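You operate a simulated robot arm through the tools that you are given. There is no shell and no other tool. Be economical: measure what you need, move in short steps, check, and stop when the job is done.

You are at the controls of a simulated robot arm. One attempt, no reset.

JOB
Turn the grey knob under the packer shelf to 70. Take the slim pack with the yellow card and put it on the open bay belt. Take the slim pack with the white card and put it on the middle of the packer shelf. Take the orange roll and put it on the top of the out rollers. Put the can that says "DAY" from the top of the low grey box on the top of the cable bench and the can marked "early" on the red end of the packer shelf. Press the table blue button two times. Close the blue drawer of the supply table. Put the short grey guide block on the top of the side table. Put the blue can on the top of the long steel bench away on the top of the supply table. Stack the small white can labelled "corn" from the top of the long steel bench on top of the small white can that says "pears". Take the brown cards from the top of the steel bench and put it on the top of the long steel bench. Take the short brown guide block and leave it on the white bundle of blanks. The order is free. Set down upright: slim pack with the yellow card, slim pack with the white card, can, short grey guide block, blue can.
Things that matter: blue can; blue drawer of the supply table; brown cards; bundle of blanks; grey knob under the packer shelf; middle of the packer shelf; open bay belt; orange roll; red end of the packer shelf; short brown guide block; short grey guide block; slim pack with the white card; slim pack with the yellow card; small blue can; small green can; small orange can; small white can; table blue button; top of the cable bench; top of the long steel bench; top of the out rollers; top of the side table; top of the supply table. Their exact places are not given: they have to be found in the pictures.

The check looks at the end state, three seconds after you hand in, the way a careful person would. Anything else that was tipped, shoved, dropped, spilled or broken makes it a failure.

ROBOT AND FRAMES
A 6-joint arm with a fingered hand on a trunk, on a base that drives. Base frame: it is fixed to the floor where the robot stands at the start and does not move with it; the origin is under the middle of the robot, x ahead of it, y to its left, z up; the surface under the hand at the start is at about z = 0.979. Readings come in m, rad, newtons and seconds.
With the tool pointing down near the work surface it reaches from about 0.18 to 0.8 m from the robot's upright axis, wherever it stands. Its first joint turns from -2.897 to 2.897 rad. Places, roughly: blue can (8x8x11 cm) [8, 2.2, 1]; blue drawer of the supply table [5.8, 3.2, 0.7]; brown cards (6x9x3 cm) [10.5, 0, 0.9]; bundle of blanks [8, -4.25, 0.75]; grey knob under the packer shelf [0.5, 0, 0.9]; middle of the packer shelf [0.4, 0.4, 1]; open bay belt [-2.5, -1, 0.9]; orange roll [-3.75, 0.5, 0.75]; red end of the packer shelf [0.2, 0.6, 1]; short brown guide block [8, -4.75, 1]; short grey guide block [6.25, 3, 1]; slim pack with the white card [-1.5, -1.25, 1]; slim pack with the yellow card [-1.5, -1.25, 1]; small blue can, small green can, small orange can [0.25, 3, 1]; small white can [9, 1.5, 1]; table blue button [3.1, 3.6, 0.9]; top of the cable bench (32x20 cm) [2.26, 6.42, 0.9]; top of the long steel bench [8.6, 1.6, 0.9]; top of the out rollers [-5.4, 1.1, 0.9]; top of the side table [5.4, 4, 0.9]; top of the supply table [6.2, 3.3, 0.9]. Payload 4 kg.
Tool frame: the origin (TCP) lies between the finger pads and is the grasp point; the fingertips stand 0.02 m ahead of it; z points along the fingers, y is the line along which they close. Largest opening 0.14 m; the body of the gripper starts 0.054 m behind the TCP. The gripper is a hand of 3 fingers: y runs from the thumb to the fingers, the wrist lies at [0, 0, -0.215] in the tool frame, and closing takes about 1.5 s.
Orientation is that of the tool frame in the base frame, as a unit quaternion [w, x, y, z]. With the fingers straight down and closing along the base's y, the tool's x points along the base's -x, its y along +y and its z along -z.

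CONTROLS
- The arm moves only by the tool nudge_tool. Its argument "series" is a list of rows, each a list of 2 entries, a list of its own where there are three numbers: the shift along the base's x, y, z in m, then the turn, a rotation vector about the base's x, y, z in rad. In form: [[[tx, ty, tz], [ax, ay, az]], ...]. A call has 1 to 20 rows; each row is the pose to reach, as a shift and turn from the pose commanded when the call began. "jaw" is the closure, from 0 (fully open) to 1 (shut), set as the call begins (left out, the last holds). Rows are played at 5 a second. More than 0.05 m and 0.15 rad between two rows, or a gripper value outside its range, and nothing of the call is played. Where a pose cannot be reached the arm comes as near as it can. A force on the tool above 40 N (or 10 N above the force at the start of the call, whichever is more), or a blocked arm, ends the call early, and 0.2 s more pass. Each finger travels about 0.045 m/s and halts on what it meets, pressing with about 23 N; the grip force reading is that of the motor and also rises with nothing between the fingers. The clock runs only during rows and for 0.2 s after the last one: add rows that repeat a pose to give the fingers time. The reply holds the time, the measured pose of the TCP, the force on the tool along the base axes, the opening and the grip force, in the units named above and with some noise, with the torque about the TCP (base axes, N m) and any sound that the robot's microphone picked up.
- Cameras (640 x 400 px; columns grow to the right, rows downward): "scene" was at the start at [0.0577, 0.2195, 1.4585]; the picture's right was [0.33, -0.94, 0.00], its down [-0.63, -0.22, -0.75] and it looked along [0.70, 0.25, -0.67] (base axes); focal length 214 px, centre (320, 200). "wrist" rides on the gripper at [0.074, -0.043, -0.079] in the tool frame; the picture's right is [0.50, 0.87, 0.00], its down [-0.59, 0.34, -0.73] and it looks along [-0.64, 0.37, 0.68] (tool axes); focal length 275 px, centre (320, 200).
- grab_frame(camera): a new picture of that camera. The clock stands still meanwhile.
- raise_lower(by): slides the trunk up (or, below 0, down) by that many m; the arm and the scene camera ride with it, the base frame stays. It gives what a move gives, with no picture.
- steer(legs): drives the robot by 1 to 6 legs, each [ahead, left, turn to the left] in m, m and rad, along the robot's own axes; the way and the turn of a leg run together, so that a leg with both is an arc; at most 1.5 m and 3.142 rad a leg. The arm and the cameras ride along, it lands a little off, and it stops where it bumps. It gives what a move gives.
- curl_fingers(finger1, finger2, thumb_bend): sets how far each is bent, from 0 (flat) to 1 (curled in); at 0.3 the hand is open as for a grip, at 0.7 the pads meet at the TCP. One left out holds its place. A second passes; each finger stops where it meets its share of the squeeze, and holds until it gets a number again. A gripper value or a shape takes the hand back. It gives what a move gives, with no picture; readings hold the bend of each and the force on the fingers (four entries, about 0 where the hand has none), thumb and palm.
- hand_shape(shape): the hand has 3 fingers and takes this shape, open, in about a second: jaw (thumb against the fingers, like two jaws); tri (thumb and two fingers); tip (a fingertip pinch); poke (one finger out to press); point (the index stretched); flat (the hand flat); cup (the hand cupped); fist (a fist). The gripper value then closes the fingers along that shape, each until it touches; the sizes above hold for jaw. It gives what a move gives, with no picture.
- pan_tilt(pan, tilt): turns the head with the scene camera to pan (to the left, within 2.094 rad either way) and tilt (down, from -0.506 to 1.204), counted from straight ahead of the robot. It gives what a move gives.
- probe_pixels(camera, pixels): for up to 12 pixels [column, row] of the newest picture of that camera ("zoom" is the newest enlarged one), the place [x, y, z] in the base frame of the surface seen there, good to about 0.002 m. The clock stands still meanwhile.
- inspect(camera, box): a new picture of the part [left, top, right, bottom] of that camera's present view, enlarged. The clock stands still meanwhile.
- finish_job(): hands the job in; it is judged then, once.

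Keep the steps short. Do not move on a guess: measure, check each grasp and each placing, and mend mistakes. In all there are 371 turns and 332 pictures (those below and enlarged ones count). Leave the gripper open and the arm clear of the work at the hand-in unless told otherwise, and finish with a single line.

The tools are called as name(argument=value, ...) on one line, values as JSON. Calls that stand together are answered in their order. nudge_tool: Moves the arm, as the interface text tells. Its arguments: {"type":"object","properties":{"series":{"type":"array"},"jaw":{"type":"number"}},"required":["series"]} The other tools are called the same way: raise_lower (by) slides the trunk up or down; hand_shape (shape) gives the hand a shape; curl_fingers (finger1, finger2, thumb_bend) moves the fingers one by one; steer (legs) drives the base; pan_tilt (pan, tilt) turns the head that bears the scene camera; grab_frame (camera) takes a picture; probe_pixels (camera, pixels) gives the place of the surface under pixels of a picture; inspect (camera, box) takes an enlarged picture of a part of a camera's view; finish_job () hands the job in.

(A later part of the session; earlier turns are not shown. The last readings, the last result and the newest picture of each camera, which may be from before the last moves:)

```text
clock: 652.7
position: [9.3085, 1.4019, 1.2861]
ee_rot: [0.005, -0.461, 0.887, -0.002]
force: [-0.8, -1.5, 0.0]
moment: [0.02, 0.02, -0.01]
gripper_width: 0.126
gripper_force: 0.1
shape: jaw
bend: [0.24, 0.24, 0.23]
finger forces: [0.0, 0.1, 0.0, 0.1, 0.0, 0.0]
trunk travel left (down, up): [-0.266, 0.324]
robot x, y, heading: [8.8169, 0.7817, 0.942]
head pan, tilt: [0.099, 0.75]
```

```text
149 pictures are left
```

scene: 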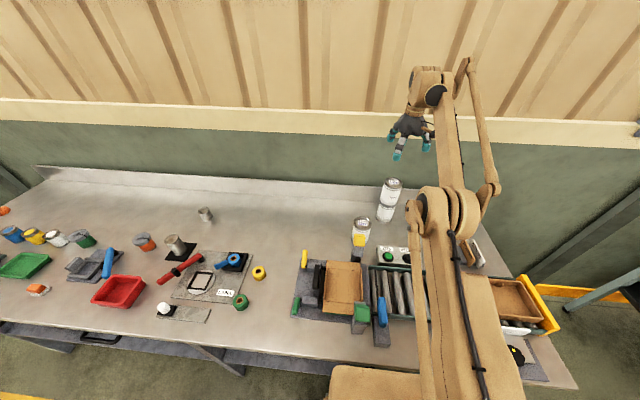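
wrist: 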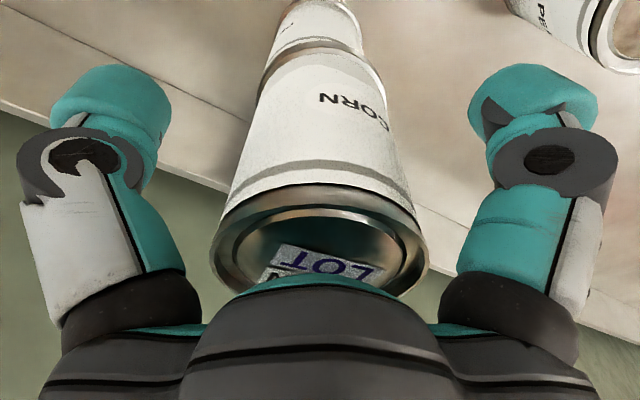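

CORN is stacked on PEARS. Back away and go look at the steel bench with the brown cards.

steer(legs=[[-0.65, 0, 0], [0, -0.9, -0.01], [0, -0.7, -0.01]])

pan_tilt(pan=0.0, tilt=0.55)

grab_frame(camera="scene")

```text
clock: 664.1
position: [10.2414, -0.0273, 1.2868]
ee_rot: [0.005, -0.472, 0.881, -0.001]
force: [0.6, -0.7, -0.3]
moment: [0.04, 0.0, 0.0]
gripper_width: 0.1259
gripper_force: 0.1
shape: jaw
bend: [0.24, 0.24, 0.23]
finger forces: [0.0, 0.1, 0.1, 0.0, 0.1, 0.0]
trunk travel left (down, up): [-0.266, 0.324]
robot x, y, heading: [9.7642, -0.6548, 0.967]
head pan, tilt: [0.099, 0.75]
```

```text
clock: 664.8
position: [10.2413, -0.0281, 1.2868]
ee_rot: [0.005, -0.472, 0.882, -0.001]
force: [0.8, -0.4, -0.4]
moment: [-0.03, 0.01, 0.01]
gripper_width: 0.1259
gripper_force: 0.0
shape: jaw
bend: [0.24, 0.24, 0.23]
finger forces: [0.0, 0.0, 0.1, 0.1, 0.1, 0.0]
trunk travel left (down, up): [-0.266, 0.324]
robot x, y, heading: [9.7612, -0.6522, 0.967]
head pan, tilt: [0.0, 0.55]
```

```text
148 pictures are left
```

scene: 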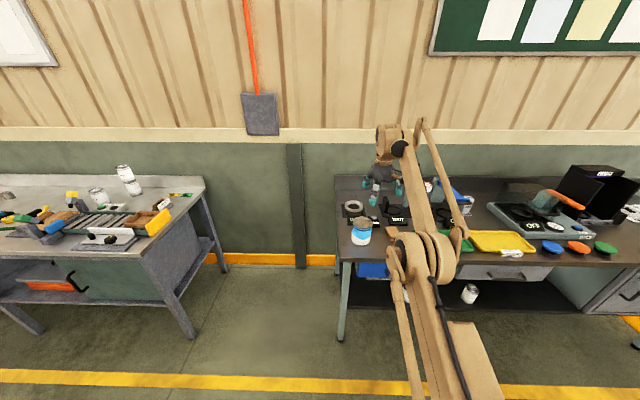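

Retract the arm for a better view and zoom in.

nudge_tool(series=[[[-0.028, -0.041, 0], [0, 0, 0]], [[-0.057, -0.082, 0], [0, 0, 0]], [[-0.085, -0.123, 0], [0, 0, 0]], [[-0.114, -0.165, 0], [0, 0, 0]], [[-0.142, -0.206, 0], [0, 0, 0]]])

steer(legs=[[0, -0.5, -0.025]])

pan_tilt(pan=0.2, tilt=0.6)

grab_frame(camera="scene")

```text
refused: row 2 steps farther than a row can; nothing moved
```

```text
clock: 667.8
position: [10.6658, -0.3349, 1.2873]
ee_rot: [0.006, -0.455, 0.891, -0.001]
force: [-0.2, 0.9, -0.4]
moment: [0.03, 0.0, 0.0]
gripper_width: 0.126
gripper_force: 0.0
shape: jaw
bend: [0.24, 0.24, 0.23]
finger forces: [0.0, 0.0, 0.1, 0.1, 0.0, 0.0]
trunk travel left (down, up): [-0.266, 0.324]
robot x, y, heading: [10.1682, -0.9459, 0.929]
head pan, tilt: [0.0, 0.55]
```

```text
clock: 668.5
position: [10.666, -0.3346, 1.2877]
ee_rot: [0.005, -0.455, 0.891, -0.001]
force: [0.6, 0.7, -0.4]
moment: [-0.02, 0.0, 0.02]
gripper_width: 0.1257
gripper_force: 0.0
shape: jaw
bend: [0.24, 0.24, 0.23]
finger forces: [0.0, 0.0, 0.0, 0.1, 0.1, 0.1]
trunk travel left (down, up): [-0.266, 0.324]
robot x, y, heading: [10.1641, -0.9434, 0.929]
head pan, tilt: [0.201, 0.6]
```

```text
147 pictures are left
```

scene: 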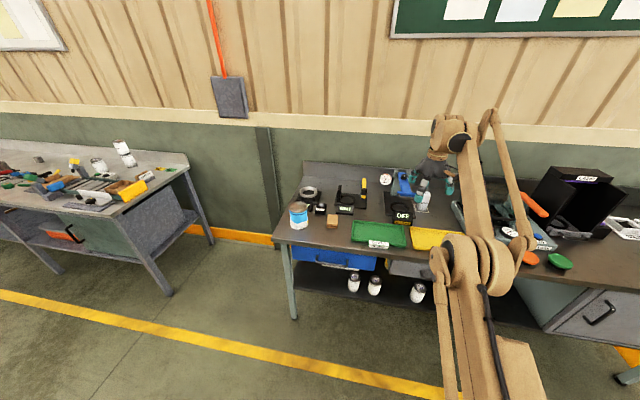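

inspect(camera="scene", box=[270, 160, 450, 260])

probe_pixels(camera="scene", pixels=[[332, 215], [332, 221], [327, 216], [338, 216], [332, 225], [300, 210], [345, 203], [380, 235], [330, 245], [320, 210]])

```text
3.56 times, centred on (360, 210) of scene
```

zoom: 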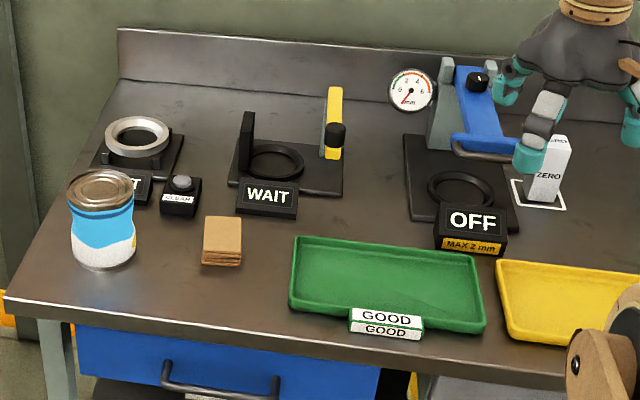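

```text
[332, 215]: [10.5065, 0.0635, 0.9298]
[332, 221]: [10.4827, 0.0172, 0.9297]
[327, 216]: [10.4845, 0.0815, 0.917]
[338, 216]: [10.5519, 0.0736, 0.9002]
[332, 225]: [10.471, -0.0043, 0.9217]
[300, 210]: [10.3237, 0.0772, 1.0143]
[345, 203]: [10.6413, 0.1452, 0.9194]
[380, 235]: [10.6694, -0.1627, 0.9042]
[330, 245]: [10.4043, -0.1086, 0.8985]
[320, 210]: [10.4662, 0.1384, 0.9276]
```

probe_pixels(camera="zoom", pixels=[[206, 220], [239, 221], [237, 248], [205, 246], [222, 234], [222, 260], [175, 210], [290, 270], [130, 255], [250, 205]])

```text
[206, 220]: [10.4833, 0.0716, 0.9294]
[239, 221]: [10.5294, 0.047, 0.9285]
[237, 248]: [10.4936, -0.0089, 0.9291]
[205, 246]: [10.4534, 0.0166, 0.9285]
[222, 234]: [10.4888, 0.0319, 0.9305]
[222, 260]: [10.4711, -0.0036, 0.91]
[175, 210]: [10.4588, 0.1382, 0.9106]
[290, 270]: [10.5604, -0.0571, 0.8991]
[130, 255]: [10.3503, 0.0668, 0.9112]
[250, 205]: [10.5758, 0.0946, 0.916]
```

Brown cards: centre ≈(10.490, 0.032), long axis at 1.035 rad, top z 0.93. Retract the arm, then position the robot in front of them.

nudge_tool(series=[[[-0.028, -0.038, 0], [0, 0, 0.04]], [[-0.056, -0.076, 0], [0, 0, 0.08]], [[-0.084, -0.114, 0], [0, 0, 0.09]], [[-0.112, -0.152, 0], [0, 0, 0.09]], [[-0.118, -0.16, 0], [0, 0, 0.09]]], jaw=0.2)

steer(legs=[[0, 0.33, 0.013], [0.33, 0, 0]])

pan_tilt(pan=0.1, tilt=0.85)

grab_frame(camera="scene")

```text
clock: 669.7
position: [10.5907, -0.4482, 1.3867]
ee_rot: [0.004, -0.495, 0.869, -0.002]
force: [0.5, 0.2, -0.3]
moment: [-0.04, -0.01, 0.0]
gripper_width: 0.1123
gripper_force: 0.0
shape: jaw
bend: [0.24, 0.24, 0.23]
finger forces: [0.0, 0.1, 0.1, 0.0, 0.0, 0.1]
out of reach, approached as far as the arm can: row 1, 2, 3, 4, 5
trunk travel left (down, up): [-0.266, 0.324]
robot x, y, heading: [10.1636, -0.9444, 0.93]
head pan, tilt: [0.201, 0.6]
```

```text
clock: 673.6
position: [10.5215, 0.0022, 1.3863]
ee_rot: [0.004, -0.496, 0.868, -0.002]
force: [0.4, -0.1, -1.3]
moment: [-0.03, -0.02, 0.0]
gripper_width: 0.1121
gripper_force: 0.1
shape: jaw
bend: [0.24, 0.24, 0.23]
finger forces: [0.1, 0.2, 0.1, 0.0, 0.0, 0.1]
trunk travel left (down, up): [-0.266, 0.324]
robot x, y, heading: [10.1013, -0.4921, 0.934]
head pan, tilt: [0.201, 0.6]
```

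```text
clock: 674.3
position: [10.5216, 0.002, 1.387]
ee_rot: [0.005, -0.496, 0.868, -0.001]
force: [0.5, -0.7, 0.3]
moment: [-0.02, 0.02, -0.02]
gripper_width: 0.112
gripper_force: 0.0
shape: jaw
bend: [0.24, 0.24, 0.23]
finger forces: [0.0, 0.0, 0.0, 0.0, 0.1, 0.1]
trunk travel left (down, up): [-0.266, 0.324]
robot x, y, heading: [10.0999, -0.495, 0.94]
head pan, tilt: [0.099, 0.85]
```

```text
145 pictures are left
```

scene: 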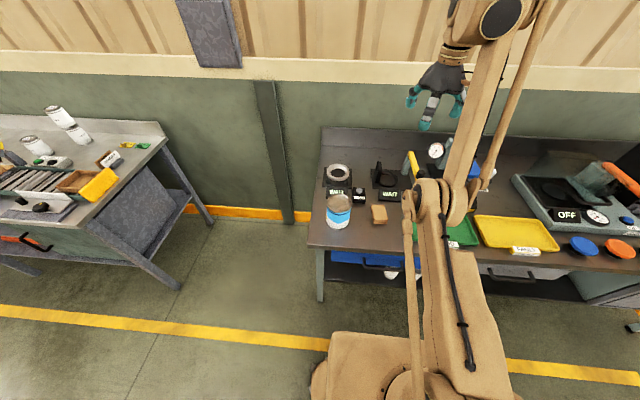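

Try to come over the cards and descend to z 1.05.

nudge_tool(series=[[[-0.02, 0.01, -0.03], [0, 0, 0]], [[-0.035, 0.018, -0.07], [0, 0, 0]], [[-0.05, 0.026, -0.11], [0, 0, 0]], [[-0.05, 0.026, -0.16], [0, 0, 0]], [[-0.05, 0.026, -0.21], [0, 0, 0]], [[-0.05, 0.026, -0.26], [0, 0, 0]], [[-0.05, 0.026, -0.31], [0, 0, 0]], [[-0.05, 0.026, -0.33], [0, 0, 0]], [[-0.05, 0.026, -0.33], [0, 0, 0]]])

grab_frame(camera="scene")

```text
clock: 676.3
position: [10.4663, 0.044, 1.3869]
ee_rot: [0.004, -0.495, 0.869, -0.002]
force: [0.6, -0.6, 0.3]
moment: [0.01, 0.0, 0.02]
gripper_width: 0.1122
gripper_force: 0.0
shape: jaw
bend: [0.24, 0.24, 0.23]
finger forces: [0.0, 0.1, 0.0, 0.0, 0.0, 0.0]
out of reach, approached as far as the arm can: row 1, 2, 3, 4, 5, 6, 7, 8, 9
trunk travel left (down, up): [-0.266, 0.324]
robot x, y, heading: [10.0986, -0.4954, 0.934]
head pan, tilt: [0.099, 0.85]
```

```text
144 pictures are left
```

scene: 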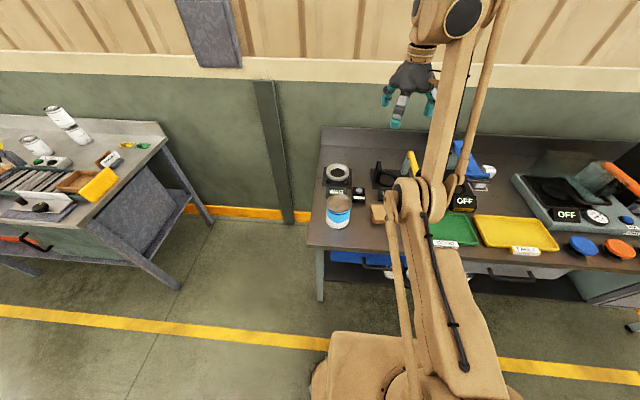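

The arm is stuck in an unfavourable elbow branch after the full stretch. I'll stretch again, then retract and see whether it flips back.

nudge_tool(series=[[[0.03, 0.035, 0], [0, 0, 0]], [[0.055, 0.07, 0], [0, 0, 0]], [[0.085, 0.105, 0], [0, 0, 0]], [[0.115, 0.14, 0], [0, 0, 0]], [[0.145, 0.175, 0], [0, 0, 0]], [[0.175, 0.21, 0], [0, 0, 0]]])

nudge_tool(series=[[[-0.02, -0.03, -0.02], [0, 0, 0]], [[-0.04, -0.06, -0.04], [0, 0, 0]], [[-0.06, -0.09, -0.05], [0, 0, 0]], [[-0.08, -0.12, -0.05], [0, 0, 0]]])

```text
clock: 677.7
position: [10.549, 0.1263, 1.3437]
ee_rot: [0.005, -0.496, 0.868, -0.001]
force: [-0.9, -0.1, -0.4]
moment: [-0.01, 0.02, -0.02]
gripper_width: 0.1122
gripper_force: 0.1
shape: jaw
bend: [0.24, 0.24, 0.23]
finger forces: [0.0, 0.1, 0.1, 0.1, 0.0, 0.0]
out of reach, approached as far as the arm can: row 3, 4, 5, 6
trunk travel left (down, up): [-0.266, 0.324]
robot x, y, heading: [10.0983, -0.4958, 0.93]
head pan, tilt: [0.099, 0.85]
```

```text
clock: 678.7
position: [10.4837, 0.0247, 1.3907]
ee_rot: [0.005, -0.496, 0.868, 0.0]
force: [-0.1, -1.5, 0.1]
moment: [0.09, -0.08, 0.01]
gripper_width: 0.112
gripper_force: 0.0
shape: jaw
bend: [0.24, 0.24, 0.23]
finger forces: [0.0, 0.0, 0.0, 0.0, 0.0, 0.1]
out of reach, approached as far as the arm can: row 1, 2, 3, 4
trunk travel left (down, up): [-0.266, 0.324]
robot x, y, heading: [10.0987, -0.4971, 0.936]
head pan, tilt: [0.099, 0.85]
```

The arm sits at its stretched limit. From full stretch, a downward move should bend the elbow the right way. Stretch out, then go straight down.

nudge_tool(series=[[[0.03, 0.035, 0], [0, 0, 0]], [[0.06, 0.07, 0], [0, 0, 0]], [[0.09, 0.105, 0], [0, 0, 0]], [[0.12, 0.14, 0], [0, 0, 0]], [[0.15, 0.175, 0], [0, 0, 0]], [[0.18, 0.21, 0], [0, 0, 0]], [[0.21, 0.245, -0.01], [0, 0, 0]]])

nudge_tool(series=[[[0, 0, -0.04], [0, 0, 0]], [[0, 0, -0.08], [0, 0, 0]], [[0, 0, -0.12], [0, 0, 0]], [[0, 0, -0.16], [0, 0, 0]]])

```text
clock: 680.3
position: [10.5639, 0.1192, 1.3377]
ee_rot: [0.005, -0.496, 0.868, -0.001]
force: [0.7, -0.9, -0.2]
moment: [-0.03, -0.04, -0.01]
gripper_width: 0.1122
gripper_force: 0.2
shape: jaw
bend: [0.24, 0.24, 0.23]
finger forces: [0.0, 0.1, 0.0, 0.0, 0.1, 0.1]
out of reach, approached as far as the arm can: row 3, 4, 5, 6, 7
trunk travel left (down, up): [-0.266, 0.324]
robot x, y, heading: [10.1002, -0.4946, 0.935]
head pan, tilt: [0.099, 0.85]
```

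```text
clock: 681.3
position: [10.5947, 0.1521, 1.1903]
ee_rot: [0.003, -0.496, 0.868, -0.002]
force: [-0.4, 0.4, -0.4]
moment: [-0.02, 0.01, 0.0]
gripper_width: 0.1123
gripper_force: 0.0
shape: jaw
bend: [0.24, 0.24, 0.23]
finger forces: [0.0, 0.0, 0.1, 0.0, 0.1, 0.0]
out of reach, approached as far as the arm can: row 2, 3, 4
trunk travel left (down, up): [-0.266, 0.324]
robot x, y, heading: [10.0973, -0.4944, 0.937]
head pan, tilt: [0.099, 0.85]
```

Still on the envelope. Raise the trunk, then move down relative to it, so the wrist gets below the shoulder, then inward.

raise_lower(by=0.3)

nudge_tool(series=[[[0, 0, -0.04], [0, 0, 0]], [[0, 0, -0.08], [0, 0, 0]], [[0, 0, -0.12], [0, 0, 0]], [[0, 0, -0.16], [0, 0, 0]], [[0, 0, -0.2], [0, 0, 0]], [[0, 0, -0.24], [0, 0, 0]], [[0, 0, -0.28], [0, 0, 0]], [[-0.02, -0.03, -0.3], [0, 0, 0]], [[-0.04, -0.06, -0.31], [0, 0, 0]], [[-0.06, -0.09, -0.31], [0, 0, 0]]])

grab_frame(camera="scene")

```text
clock: 684.3
position: [10.5941, 0.1507, 1.4913]
ee_rot: [0.003, -0.496, 0.868, -0.002]
force: [-0.2, -0.5, 0.4]
moment: [0.0, 0.01, 0.02]
gripper_width: 0.1121
gripper_force: 0.0
shape: jaw
bend: [0.24, 0.24, 0.23]
finger forces: [0.1, 0.1, 0.0, 0.0, 0.0, 0.1]
trunk travel left (down, up): [-0.566, 0.024]
robot x, y, heading: [10.0997, -0.4956, 0.929]
head pan, tilt: [0.099, 0.85]
```

```text
clock: 686.5
position: [10.5313, 0.0589, 1.1818]
ee_rot: [0.004, -0.496, 0.868, -0.001]
force: [0.0, -0.1, 0.0]
moment: [-0.02, 0.0, 0.03]
gripper_width: 0.1121
gripper_force: 0.0
shape: jaw
bend: [0.24, 0.24, 0.23]
finger forces: [0.0, 0.1, 0.1, 0.0, 0.0, 0.0]
out of reach, approached as far as the arm can: row 1, 6, 7, 8
trunk travel left (down, up): [-0.566, 0.024]
robot x, y, heading: [10.0992, -0.4945, 0.932]
head pan, tilt: [0.099, 0.85]
```

```text
143 pictures are left
```

scene: 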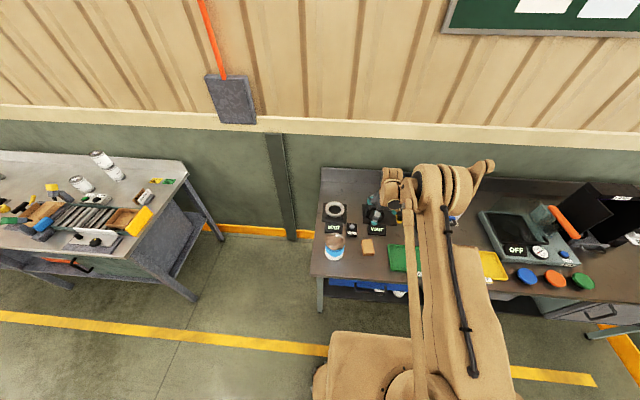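

Unstuck, elbow is normal again. Come above the cards, rising, then lower the trunk.

nudge_tool(series=[[[-0.02, -0.01, 0.04], [0, 0, 0]], [[-0.04, -0.02, 0.08], [0, 0, 0]], [[-0.059, -0.031, 0.12], [0, 0, 0]], [[-0.059, -0.031, 0.16], [0, 0, 0]], [[-0.059, -0.031, 0.2], [0, 0, 0]]])

raise_lower(by=-0.33)

grab_frame(camera="wrist")

probe_pixels(camera="wrist", pixels=[[170, 120], [465, 120], [320, 250], [320, 130], [320, 100], [280, 80]])

```text
clock: 687.7
position: [10.4731, 0.0276, 1.379]
ee_rot: [0.004, -0.496, 0.868, -0.001]
force: [0.8, -0.2, 0.4]
moment: [-0.01, -0.05, -0.02]
gripper_width: 0.1118
gripper_force: 0.0
shape: jaw
bend: [0.24, 0.24, 0.23]
finger forces: [0.0, 0.0, 0.1, 0.0, 0.1, 0.0]
trunk travel left (down, up): [-0.566, 0.024]
robot x, y, heading: [10.0966, -0.4973, 0.928]
head pan, tilt: [0.099, 0.85]
```

```text
clock: 691.0
position: [10.4728, 0.0278, 1.0492]
ee_rot: [0.003, -0.496, 0.868, -0.002]
force: [0.3, -0.2, -0.2]
moment: [0.0, 0.01, 0.02]
gripper_width: 0.1123
gripper_force: 0.0
shape: jaw
bend: [0.24, 0.24, 0.23]
finger forces: [0.0, 0.0, 0.0, 0.0, 0.0, 0.0]
trunk travel left (down, up): [-0.236, 0.354]
robot x, y, heading: [10.0965, -0.4938, 0.933]
head pan, tilt: [0.099, 0.85]
```

```text
142 pictures are left
```

wrist: 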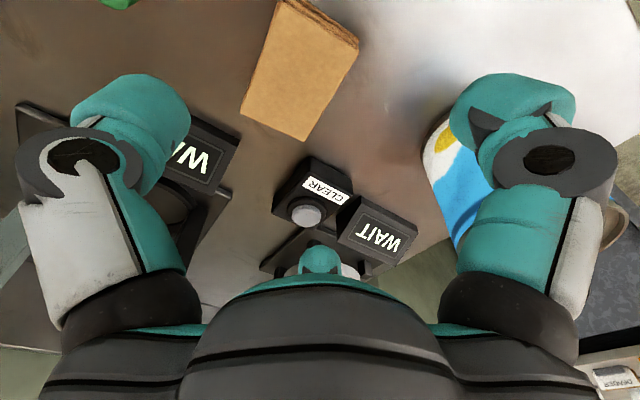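

```text
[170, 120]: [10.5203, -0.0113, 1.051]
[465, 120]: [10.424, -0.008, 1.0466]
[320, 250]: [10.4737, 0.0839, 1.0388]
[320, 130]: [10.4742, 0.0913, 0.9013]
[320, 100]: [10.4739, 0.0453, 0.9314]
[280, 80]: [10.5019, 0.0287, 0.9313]
```

Clearances fine with a 5 mm shift. Descend to z≈0.93.

nudge_tool(series=[[[-0.004, 0.003, -0.04], [0, 0, 0]], [[-0.004, 0.003, -0.08], [0, 0, 0]], [[-0.004, 0.003, -0.11], [0, 0, 0]], [[-0.004, 0.003, -0.12], [0, 0, 0]], [[-0.004, 0.003, -0.12], [0, 0, 0]]])

grab_frame(camera="wrist")

```text
clock: 692.2
position: [10.4702, 0.031, 0.9264]
ee_rot: [0.003, -0.496, 0.868, -0.003]
force: [0.4, -0.4, 0.1]
moment: [0.0, -0.01, 0.03]
gripper_width: 0.1121
gripper_force: 0.1
shape: jaw
bend: [0.24, 0.24, 0.23]
finger forces: [0.0, 0.0, 0.1, 0.0, 0.1, 0.1]
trunk travel left (down, up): [-0.236, 0.354]
robot x, y, heading: [10.0937, -0.4952, 0.93]
head pan, tilt: [0.099, 0.85]
```

```text
141 pictures are left
```

wrist: 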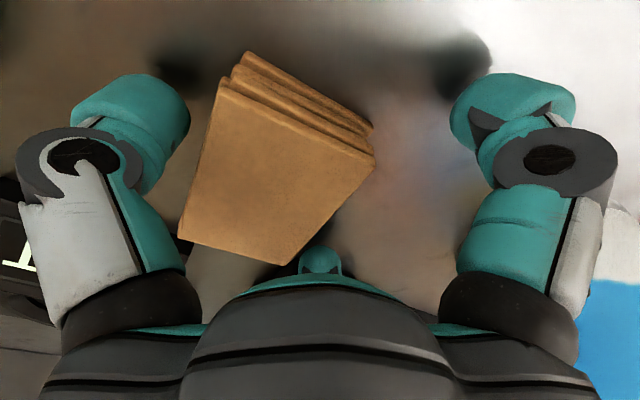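

nudge_tool(series=[[[0, 0, 0], [0, 0, 0]], [[0, 0, 0], [0, 0, 0]], [[0, 0, 0], [0, 0, 0]], [[0, 0, 0], [0, 0, 0]], [[0, 0, 0], [0, 0, 0]], [[0, 0, 0], [0, 0, 0]], [[0, 0, 0], [0, 0, 0]], [[0, 0, 0], [0, 0, 0]]], jaw=0.9)

grab_frame(camera="wrist")

```text
clock: 694.0
position: [10.4689, 0.0319, 0.9262]
ee_rot: [0.004, -0.496, 0.868, -0.001]
force: [0.3, 1.1, 1.3]
moment: [0.08, -0.15, 0.05]
gripper_width: 0.0454
gripper_force: 22.9
shape: jaw
bend: [0.74, 0.35, 0.34]
finger forces: [12.6, 17.3, 0.0, 0.0, 19.8, 0.1]
trunk travel left (down, up): [-0.236, 0.354]
robot x, y, heading: [10.1003, -0.4956, 0.933]
head pan, tilt: [0.099, 0.85]
```

```text
140 pictures are left
```

wrist: 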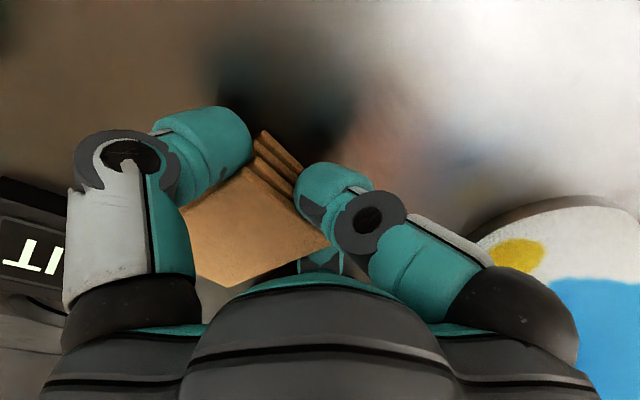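

The cards turned slightly but all three fingers press. Lift and check.

nudge_tool(series=[[[0, 0, 0.02], [0, 0, 0]], [[0, 0, 0.05], [0, 0, 0]], [[0, 0, 0.09], [0, 0, 0]], [[0, 0, 0.13], [0, 0, 0]], [[0, 0, 0.18], [0, 0, 0]], [[0, 0, 0.23], [0, 0, 0]], [[0, 0, 0.26], [0, 0, 0]], [[0, 0, 0.26], [0, 0, 0]]])

grab_frame(camera="wrist")

inspect(camera="scene", box=[310, 60, 490, 260])

```text
clock: 695.8
position: [10.4667, 0.0325, 1.1902]
ee_rot: [0.003, -0.496, 0.868, -0.002]
force: [0.4, -0.3, -0.3]
moment: [-0.01, 0.01, 0.01]
gripper_width: 0.045
gripper_force: 23.0
shape: jaw
bend: [0.75, 0.36, 0.34]
finger forces: [9.8, 18.4, 0.0, 0.0, 20.4, 0.1]
trunk travel left (down, up): [-0.236, 0.354]
robot x, y, heading: [10.0985, -0.4955, 0.93]
head pan, tilt: [0.099, 0.85]
```

```text
139 pictures are left
```

wrist: 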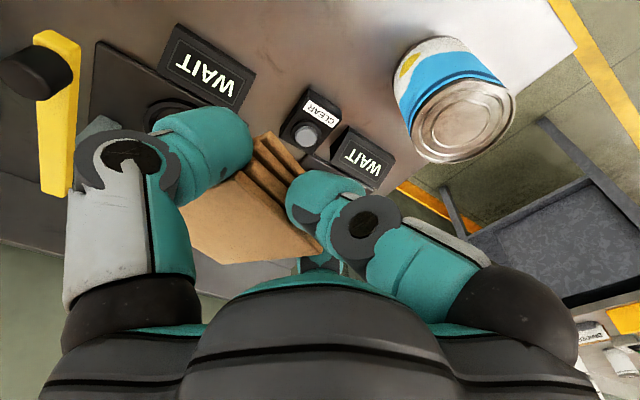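

```text
2.00 times, centred on (400, 160) of scene
```

zoom: 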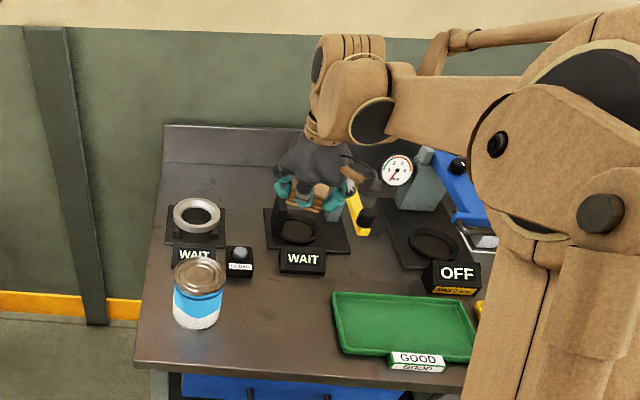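

Cards held. Drive back to the long steel bench.

steer(legs=[[-0.35, 0, 0.01], [0, 1.1, 0.01], [0, 1.12, 0.01]])

pan_tilt(pan=0.1, tilt=0.7)

grab_frame(camera="scene")

```text
clock: 708.7
position: [8.4198, 1.0582, 1.1904]
ee_rot: [0.003, -0.511, 0.86, -0.001]
force: [0.0, 0.1, 0.9]
moment: [0.0, 0.03, -0.01]
gripper_width: 0.0446
gripper_force: 23.3
shape: jaw
bend: [0.75, 0.36, 0.34]
finger forces: [9.6, 18.5, 0.0, 0.0, 20.3, 0.0]
trunk travel left (down, up): [-0.236, 0.354]
robot x, y, heading: [8.0686, 0.5204, 0.967]
head pan, tilt: [0.099, 0.85]
```

```text
clock: 709.4
position: [8.4211, 1.0593, 1.1909]
ee_rot: [0.003, -0.511, 0.86, -0.003]
force: [-0.2, 0.2, -0.6]
moment: [-0.01, 0.03, -0.03]
gripper_width: 0.045
gripper_force: 23.4
shape: jaw
bend: [0.75, 0.36, 0.34]
finger forces: [9.7, 18.6, 0.0, 0.0, 20.3, 0.0]
trunk travel left (down, up): [-0.236, 0.354]
robot x, y, heading: [8.0702, 0.5178, 0.966]
head pan, tilt: [0.099, 0.7]
```

```text
137 pictures are left
```

scene: 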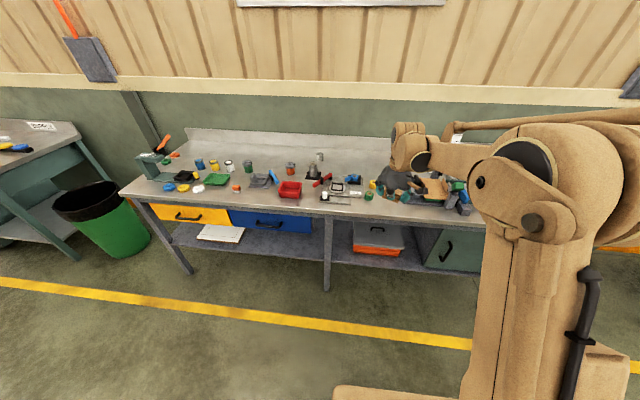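

steer(legs=[[0.3, 0, -0.024], [0.2, 0, 0]])

pan_tilt(pan=0.15, tilt=0.85)

grab_frame(camera="scene")

probe_pixels(camera="scene", pixels=[[340, 170], [320, 175], [360, 175], [350, 190], [330, 185], [380, 190], [300, 170]])

```text
clock: 712.6
position: [8.7088, 1.4683, 1.1893]
ee_rot: [0.003, -0.508, 0.861, -0.002]
force: [0.6, 0.3, -0.6]
moment: [-0.01, 0.06, -0.04]
gripper_width: 0.0451
gripper_force: 22.9
shape: jaw
bend: [0.75, 0.36, 0.34]
finger forces: [9.7, 18.4, 0.0, 0.0, 20.3, 0.0]
trunk travel left (down, up): [-0.236, 0.354]
robot x, y, heading: [8.3497, 0.9243, 0.963]
head pan, tilt: [0.099, 0.7]
```

```text
clock: 713.3
position: [8.7089, 1.4655, 1.1895]
ee_rot: [0.004, -0.508, 0.861, -0.001]
force: [0.5, -1.1, -0.8]
moment: [-0.01, 0.0, -0.01]
gripper_width: 0.0449
gripper_force: 22.6
shape: jaw
bend: [0.75, 0.36, 0.34]
finger forces: [9.6, 18.5, 0.1, 0.0, 20.4, 0.0]
trunk travel left (down, up): [-0.236, 0.354]
robot x, y, heading: [8.3541, 0.928, 0.964]
head pan, tilt: [0.15, 0.85]
```

```text
136 pictures are left
```

scene: 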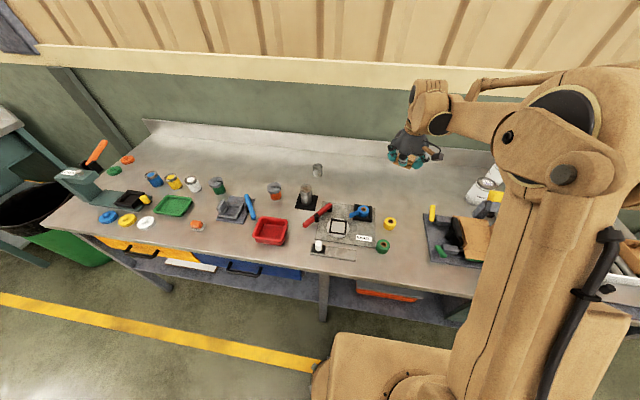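

```text
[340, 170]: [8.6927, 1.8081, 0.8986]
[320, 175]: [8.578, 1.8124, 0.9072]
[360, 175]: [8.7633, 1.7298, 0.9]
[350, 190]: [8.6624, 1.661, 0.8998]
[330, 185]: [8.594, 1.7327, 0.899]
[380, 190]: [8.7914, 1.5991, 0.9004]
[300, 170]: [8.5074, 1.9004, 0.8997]
```

Free area around (8.785, 1.53). Move there and lower.

nudge_tool(series=[[[0.038, 0.032, 0], [0, 0, 0]], [[0.076, 0.065, 0], [0, 0, 0]], [[0.076, 0.065, -0.05], [0, 0, 0]], [[0.076, 0.065, -0.1], [0, 0, 0]], [[0.076, 0.065, -0.15], [0, 0, 0]], [[0.076, 0.065, -0.2], [0, 0, 0]], [[0.076, 0.065, -0.24], [0, 0, 0]], [[0.076, 0.065, -0.252], [0, 0, 0]], [[0.076, 0.065, -0.252], [0, 0, 0]]])

inspect(camera="scene", box=[320, 120, 500, 260])

nudge_tool(series=[[[0, 0, -0.005], [0, 0, 0]], [[0, 0, -0.009], [0, 0, 0]], [[0, 0, -0.009], [0, 0, 0]]])

```text
refused: row 2 steps farther than a row can; nothing moved
```

```text
2.86 times, centred on (410, 190) of scene
```

zoom: 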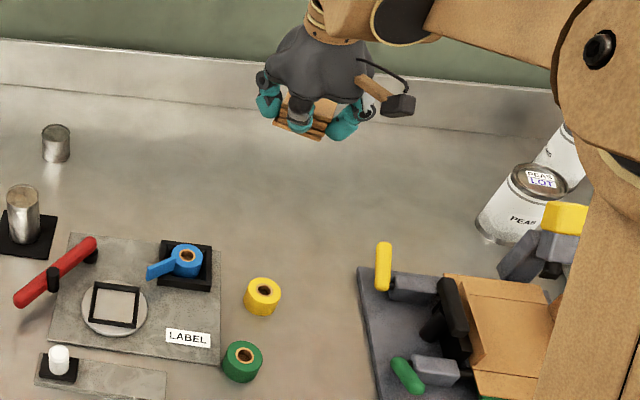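

```text
clock: 714.1
position: [8.7092, 1.4672, 1.1812]
ee_rot: [0.002, -0.508, 0.861, -0.002]
force: [0.4, -0.9, 0.4]
moment: [0.0, 0.02, -0.03]
gripper_width: 0.045
gripper_force: 23.6
shape: jaw
bend: [0.75, 0.36, 0.34]
finger forces: [9.7, 18.6, 0.0, 0.0, 20.4, 0.0]
trunk travel left (down, up): [-0.236, 0.354]
robot x, y, heading: [8.3505, 0.9289, 0.965]
head pan, tilt: [0.15, 0.85]
```

nudge_tool(series=[[[0.026, 0.022, 0], [0, 0, 0]], [[0.052, 0.044, 0], [0, 0, 0]], [[0.076, 0.065, 0], [0, 0, 0]], [[0.076, 0.065, -0.05], [0, 0, 0]], [[0.076, 0.065, -0.1], [0, 0, 0]], [[0.076, 0.065, -0.15], [0, 0, 0]], [[0.076, 0.065, -0.2], [0, 0, 0]], [[0.076, 0.065, -0.235], [0, 0, 0]], [[0.076, 0.065, -0.243], [0, 0, 0]], [[0.076, 0.065, -0.243], [0, 0, 0]]])

inspect(camera="scene", box=[320, 120, 500, 260])

nudge_tool(series=[[[0, 0, -0.004], [0, 0, 0]], [[0, 0, -0.008], [0, 0, 0]], [[0, 0, -0.01], [0, 0, 0]], [[0, 0, -0.01], [0, 0, 0]]])

```text
clock: 716.3
position: [8.7841, 1.5328, 0.9376]
ee_rot: [0.004, -0.509, 0.861, -0.001]
force: [-0.3, -0.5, 0.9]
moment: [0.04, -0.12, 0.03]
gripper_width: 0.045
gripper_force: 23.0
shape: jaw
bend: [0.75, 0.36, 0.34]
finger forces: [11.5, 19.0, 0.0, 0.1, 20.1, 0.1]
trunk travel left (down, up): [-0.236, 0.354]
robot x, y, heading: [8.3557, 0.929, 0.962]
head pan, tilt: [0.15, 0.85]
```

```text
2.86 times, centred on (410, 190) of scene
```

zoom: 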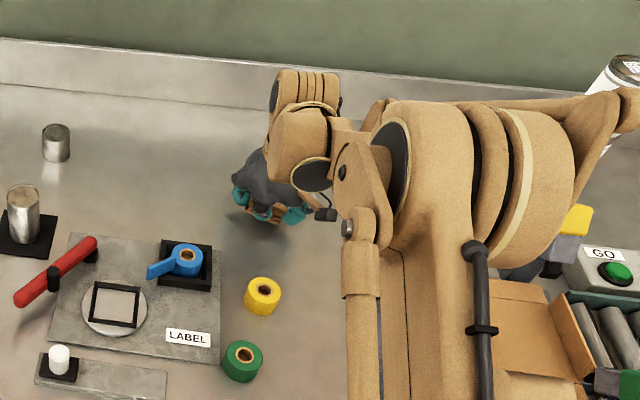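

```text
clock: 717.3
position: [8.7838, 1.5319, 0.9288]
ee_rot: [0.004, -0.508, 0.861, -0.001]
force: [-1.1, -0.3, 3.8]
moment: [0.09, -0.33, -0.03]
gripper_width: 0.0452
gripper_force: 22.9
shape: jaw
bend: [0.75, 0.36, 0.34]
finger forces: [12.5, 18.4, 0.0, 0.0, 20.5, 0.0]
trunk travel left (down, up): [-0.236, 0.354]
robot x, y, heading: [8.3549, 0.9265, 0.963]
head pan, tilt: [0.15, 0.85]
```

Cards touch the bench. Release and lift.

nudge_tool(series=[[[0, 0, 0], [0, 0, 0]], [[0, 0, 0], [0, 0, 0]], [[0, 0, 0], [0, 0, 0]], [[0, 0, 0], [0, 0, 0]], [[0, 0, 0], [0, 0, 0]], [[0, 0, 0], [0, 0, 0]]], jaw=0.2)

nudge_tool(series=[[[0, 0, 0.03], [0, 0, 0]], [[0, 0, 0.07], [0, 0, 0]], [[0, 0, 0.12], [0, 0, 0]], [[0, 0, 0.17], [0, 0, 0]], [[0, 0, 0.22], [0, 0, 0]], [[0, 0, 0.26], [0, 0, 0]], [[-0.025, -0.04, 0.26], [0, 0, 0]], [[-0.05, -0.08, 0.26], [0, 0, 0]]])

inspect(camera="scene", box=[320, 120, 500, 260])

```text
clock: 718.7
position: [8.7839, 1.5316, 0.928]
ee_rot: [0.003, -0.507, 0.862, -0.002]
force: [0.2, -0.6, -0.4]
moment: [-0.04, -0.01, -0.03]
gripper_width: 0.112
gripper_force: 0.1
shape: jaw
bend: [0.24, 0.24, 0.23]
finger forces: [0.1, 0.1, 0.0, 0.1, 0.1, 0.0]
trunk travel left (down, up): [-0.236, 0.354]
robot x, y, heading: [8.3565, 0.9278, 0.964]
head pan, tilt: [0.15, 0.85]
```

```text
clock: 720.5
position: [8.7348, 1.4492, 1.1877]
ee_rot: [0.004, -0.508, 0.861, -0.002]
force: [0.4, -0.5, 0.1]
moment: [-0.03, -0.01, -0.03]
gripper_width: 0.1118
gripper_force: 0.0
shape: jaw
bend: [0.24, 0.24, 0.23]
finger forces: [0.0, 0.0, 0.0, 0.0, 0.1, 0.1]
trunk travel left (down, up): [-0.236, 0.354]
robot x, y, heading: [8.351, 0.9291, 0.957]
head pan, tilt: [0.15, 0.85]
```

```text
2.86 times, centred on (410, 190) of scene
```

zoom: 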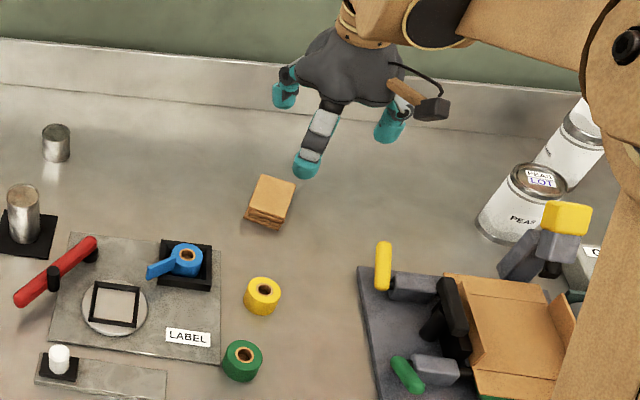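

Cards are on the long steel bench. Last: the short brown guide block near (8, -4.75). Back off, turn and look.

steer(legs=[[-0.6, 0, 0], [0, 0, -1.2], [0, 0, -1.1]])

pan_tilt(pan=0.2, tilt=0.35)

grab_frame(camera="scene")

pan_tilt(pan=-0.6, tilt=0.35)

grab_frame(camera="scene")

```text
clock: 729.7
position: [8.1505, -0.1978, 1.1872]
ee_rot: [0.0, 0.576, 0.817, -0.004]
force: [-0.1, 0.5, -0.5]
moment: [0.02, 0.0, 0.03]
gripper_width: 0.1116
gripper_force: 0.0
shape: jaw
bend: [0.24, 0.24, 0.23]
finger forces: [0.1, 0.0, 0.0, 0.1, 0.0, 0.1]
trunk travel left (down, up): [-0.236, 0.354]
robot x, y, heading: [8.0128, 0.433, -1.333]
head pan, tilt: [0.15, 0.85]
```

```text
clock: 730.6
position: [8.1501, -0.197, 1.1888]
ee_rot: [-0.001, 0.576, 0.817, -0.004]
force: [-0.2, 0.0, 0.3]
moment: [0.0, -0.01, 0.0]
gripper_width: 0.1118
gripper_force: 0.0
shape: jaw
bend: [0.24, 0.24, 0.23]
finger forces: [0.0, 0.0, 0.1, 0.0, 0.0, 0.0]
trunk travel left (down, up): [-0.236, 0.354]
robot x, y, heading: [8.013, 0.4307, -1.333]
head pan, tilt: [0.201, 0.351]
```

```text
132 pictures are left
```

scene: 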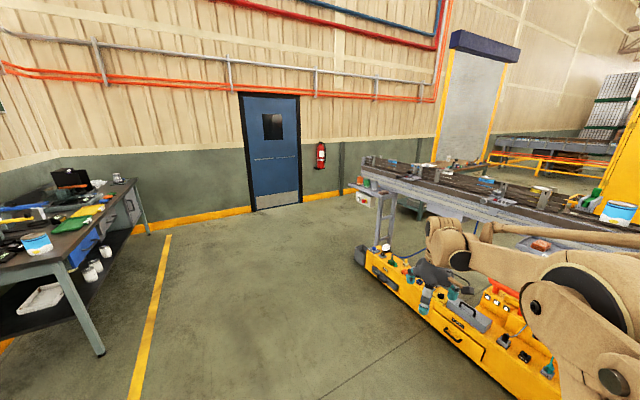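

```text
clock: 731.7
position: [8.1497, -0.1984, 1.1874]
ee_rot: [-0.001, 0.577, 0.817, -0.004]
force: [-0.8, -0.2, -0.5]
moment: [-0.01, 0.0, 0.0]
gripper_width: 0.1115
gripper_force: 0.1
shape: jaw
bend: [0.24, 0.24, 0.23]
finger forces: [0.0, 0.1, 0.1, 0.1, 0.0, 0.0]
trunk travel left (down, up): [-0.236, 0.354]
robot x, y, heading: [8.0113, 0.4341, -1.338]
head pan, tilt: [-0.6, 0.351]
```

```text
131 pictures are left
```

scene: 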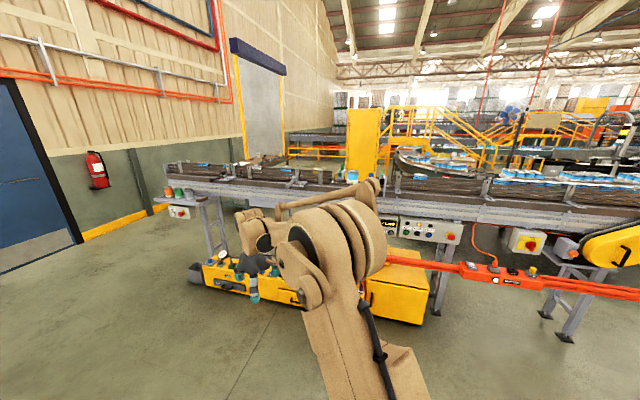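

A conveyor crosses the way. Measure its left end and the wall for a passage.

probe_pixels(camera="scene", pixels=[[175, 180], [178, 205], [90, 240], [155, 208], [190, 270], [245, 150], [300, 160], [210, 245], [260, 200], [380, 195]])

pan_tilt(pan=0.05, tilt=0.3)

grab_frame(camera="scene")

probe_pixels(camera="scene", pixels=[[330, 180], [300, 210], [240, 215], [290, 235], [310, 190], [320, 230], [270, 230], [350, 250], [370, 170]])

```text
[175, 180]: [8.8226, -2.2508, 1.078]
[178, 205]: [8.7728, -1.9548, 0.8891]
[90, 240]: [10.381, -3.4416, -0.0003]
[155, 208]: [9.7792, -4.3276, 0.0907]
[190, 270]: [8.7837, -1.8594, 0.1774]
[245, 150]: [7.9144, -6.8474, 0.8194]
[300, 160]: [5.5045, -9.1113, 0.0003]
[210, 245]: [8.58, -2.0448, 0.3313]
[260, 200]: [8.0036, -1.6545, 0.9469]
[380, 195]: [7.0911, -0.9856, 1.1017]
```

```text
clock: 732.8
position: [8.1506, -0.1982, 1.1876]
ee_rot: [-0.001, 0.576, 0.817, -0.003]
force: [0.3, 1.0, 0.0]
moment: [0.01, 0.01, -0.01]
gripper_width: 0.1117
gripper_force: 0.1
shape: jaw
bend: [0.24, 0.24, 0.23]
finger forces: [0.0, 0.1, 0.0, 0.0, 0.0, 0.0]
trunk travel left (down, up): [-0.236, 0.354]
robot x, y, heading: [8.0108, 0.4339, -1.333]
head pan, tilt: [0.051, 0.3]
```

```text
130 pictures are left
```

scene: 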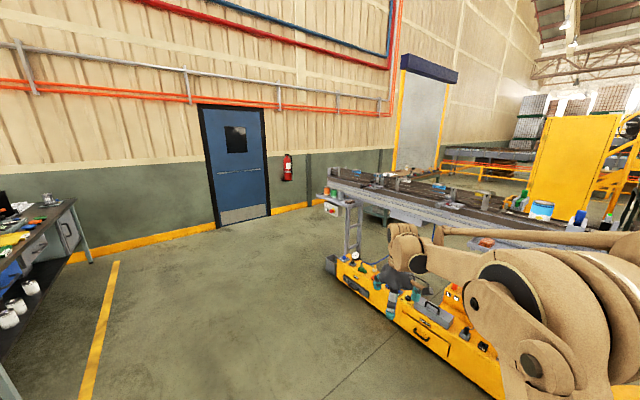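

```text
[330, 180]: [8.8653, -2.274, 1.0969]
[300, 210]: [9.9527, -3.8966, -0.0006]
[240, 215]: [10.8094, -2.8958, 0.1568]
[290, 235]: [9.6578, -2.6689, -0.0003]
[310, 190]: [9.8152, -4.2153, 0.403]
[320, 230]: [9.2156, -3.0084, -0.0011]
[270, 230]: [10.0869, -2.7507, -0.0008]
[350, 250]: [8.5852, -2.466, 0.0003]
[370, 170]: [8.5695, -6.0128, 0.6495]
```

There is a ~1.9 m gap between the conveyor's end and the wall. Drive through it.

steer(legs=[[0, 0, 0.705], [1.2, 0, 0], [1.2, 0, 0], [0.8, 0, 0], [0, 0, -1.571]])

pan_tilt(pan=0.15, tilt=0.35)

grab_frame(camera="scene")

```text
clock: 754.4
position: [10.2543, -1.9792, 1.1882]
ee_rot: [-0.001, 0.87, 0.492, -0.003]
force: [0.0, 0.5, -0.8]
moment: [-0.01, 0.02, 0.0]
gripper_width: 0.1118
gripper_force: 0.1
shape: jaw
bend: [0.24, 0.24, 0.23]
finger forces: [0.0, 0.0, 0.0, 0.0, 0.0, 0.0]
trunk travel left (down, up): [-0.236, 0.354]
robot x, y, heading: [10.6484, -1.4744, -2.218]
head pan, tilt: [0.051, 0.3]
```

```text
clock: 755.1
position: [10.2541, -1.9797, 1.1884]
ee_rot: [-0.002, 0.871, 0.492, -0.004]
force: [0.2, -1.0, -0.4]
moment: [0.0, -0.03, -0.01]
gripper_width: 0.1118
gripper_force: 0.0
shape: jaw
bend: [0.24, 0.24, 0.23]
finger forces: [0.1, 0.0, 0.0, 0.0, 0.0, 0.0]
trunk travel left (down, up): [-0.236, 0.354]
robot x, y, heading: [10.6547, -1.475, -2.216]
head pan, tilt: [0.15, 0.351]
```

```text
129 pictures are left
```

scene: 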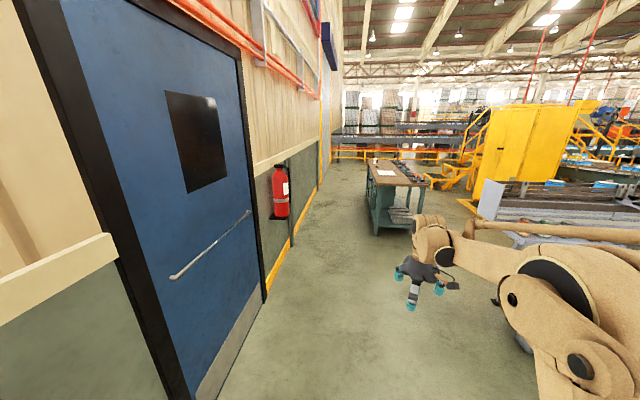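

inspect(camera="scene", box=[340, 130, 480, 250])

probe_pixels(camera="scene", pixels=[[378, 170], [400, 183], [425, 184], [378, 232], [405, 215], [385, 162], [410, 170], [370, 180], [470, 190], [450, 210]])

```text
3.33 times, centred on (410, 190) of scene
```

zoom: 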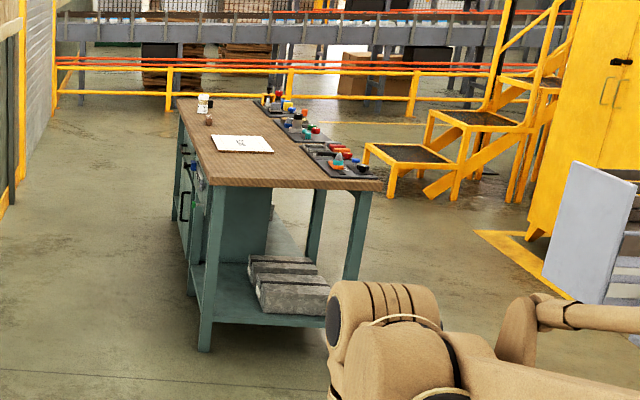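

```text
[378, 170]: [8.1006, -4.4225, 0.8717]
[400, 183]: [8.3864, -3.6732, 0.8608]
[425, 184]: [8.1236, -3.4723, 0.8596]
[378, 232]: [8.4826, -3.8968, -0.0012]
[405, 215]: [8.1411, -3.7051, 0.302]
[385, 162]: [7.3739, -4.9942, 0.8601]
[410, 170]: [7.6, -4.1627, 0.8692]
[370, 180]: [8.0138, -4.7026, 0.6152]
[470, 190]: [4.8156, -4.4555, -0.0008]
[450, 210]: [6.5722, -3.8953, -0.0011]
```

The wooden workbench has the white blanks and a small brown item. Drive alongside it (wall side).

steer(legs=[[1.3, 0.08, 0.006], [1.3, 0.08, 0.006], [1.1, 0.07, 0.005]])

pan_tilt(pan=-1.0, tilt=0.6)

grab_frame(camera="scene")

```text
clock: 773.1
position: [8.1641, -5.0663, 1.1877]
ee_rot: [-0.002, 0.878, 0.479, -0.003]
force: [-0.4, -0.7, -0.2]
moment: [0.0, 0.02, 0.04]
gripper_width: 0.1122
gripper_force: 0.1
shape: jaw
bend: [0.24, 0.24, 0.23]
finger forces: [0.1, 0.1, 0.0, 0.0, 0.0, 0.1]
trunk travel left (down, up): [-0.236, 0.354]
robot x, y, heading: [8.5793, -4.5718, -2.248]
head pan, tilt: [0.15, 0.351]
```

```text
clock: 774.5
position: [8.1651, -5.0665, 1.1872]
ee_rot: [-0.002, 0.878, 0.479, -0.004]
force: [0.2, 0.0, 0.2]
moment: [0.01, 0.01, 0.04]
gripper_width: 0.1117
gripper_force: 0.1
shape: jaw
bend: [0.24, 0.24, 0.23]
finger forces: [0.1, 0.1, 0.0, 0.0, 0.0, 0.0]
trunk travel left (down, up): [-0.236, 0.354]
robot x, y, heading: [8.5783, -4.5713, -2.249]
head pan, tilt: [-1.0, 0.6]
```

```text
127 pictures are left
```

scene: 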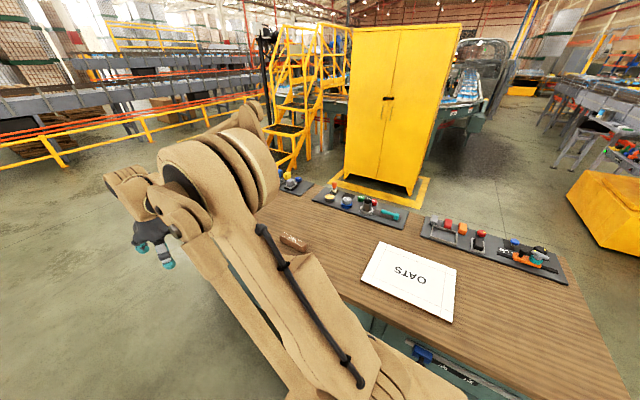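

Turn to face the table.

steer(legs=[[0, 0, -1.521]])

pan_tilt(pan=0.2, tilt=0.8)

grab_frame(camera="scene")

```text
clock: 778.5
position: [8.0507, -4.2016, 1.1881]
ee_rot: [-0.004, 0.971, -0.24, -0.001]
force: [0.2, 0.7, 0.9]
moment: [-0.02, -0.01, 0.0]
gripper_width: 0.1119
gripper_force: 0.1
shape: jaw
bend: [0.24, 0.24, 0.23]
finger forces: [0.1, 0.1, 0.1, 0.1, 0.0, 0.0]
trunk travel left (down, up): [-0.236, 0.354]
robot x, y, heading: [8.5797, -4.5738, 2.549]
head pan, tilt: [-1.0, 0.6]
```

```text
clock: 779.9
position: [8.0497, -4.2006, 1.1873]
ee_rot: [-0.005, 0.971, -0.241, -0.002]
force: [-0.1, -0.1, 0.2]
moment: [0.0, 0.0, 0.03]
gripper_width: 0.1118
gripper_force: 0.1
shape: jaw
bend: [0.24, 0.24, 0.23]
finger forces: [0.0, 0.0, 0.1, 0.0, 0.0, 0.0]
trunk travel left (down, up): [-0.236, 0.354]
robot x, y, heading: [8.5808, -4.5758, 2.549]
head pan, tilt: [0.201, 0.799]
```

```text
126 pictures are left
```

scene: 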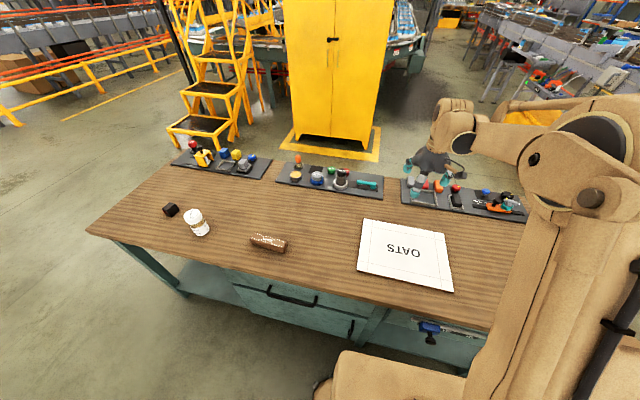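

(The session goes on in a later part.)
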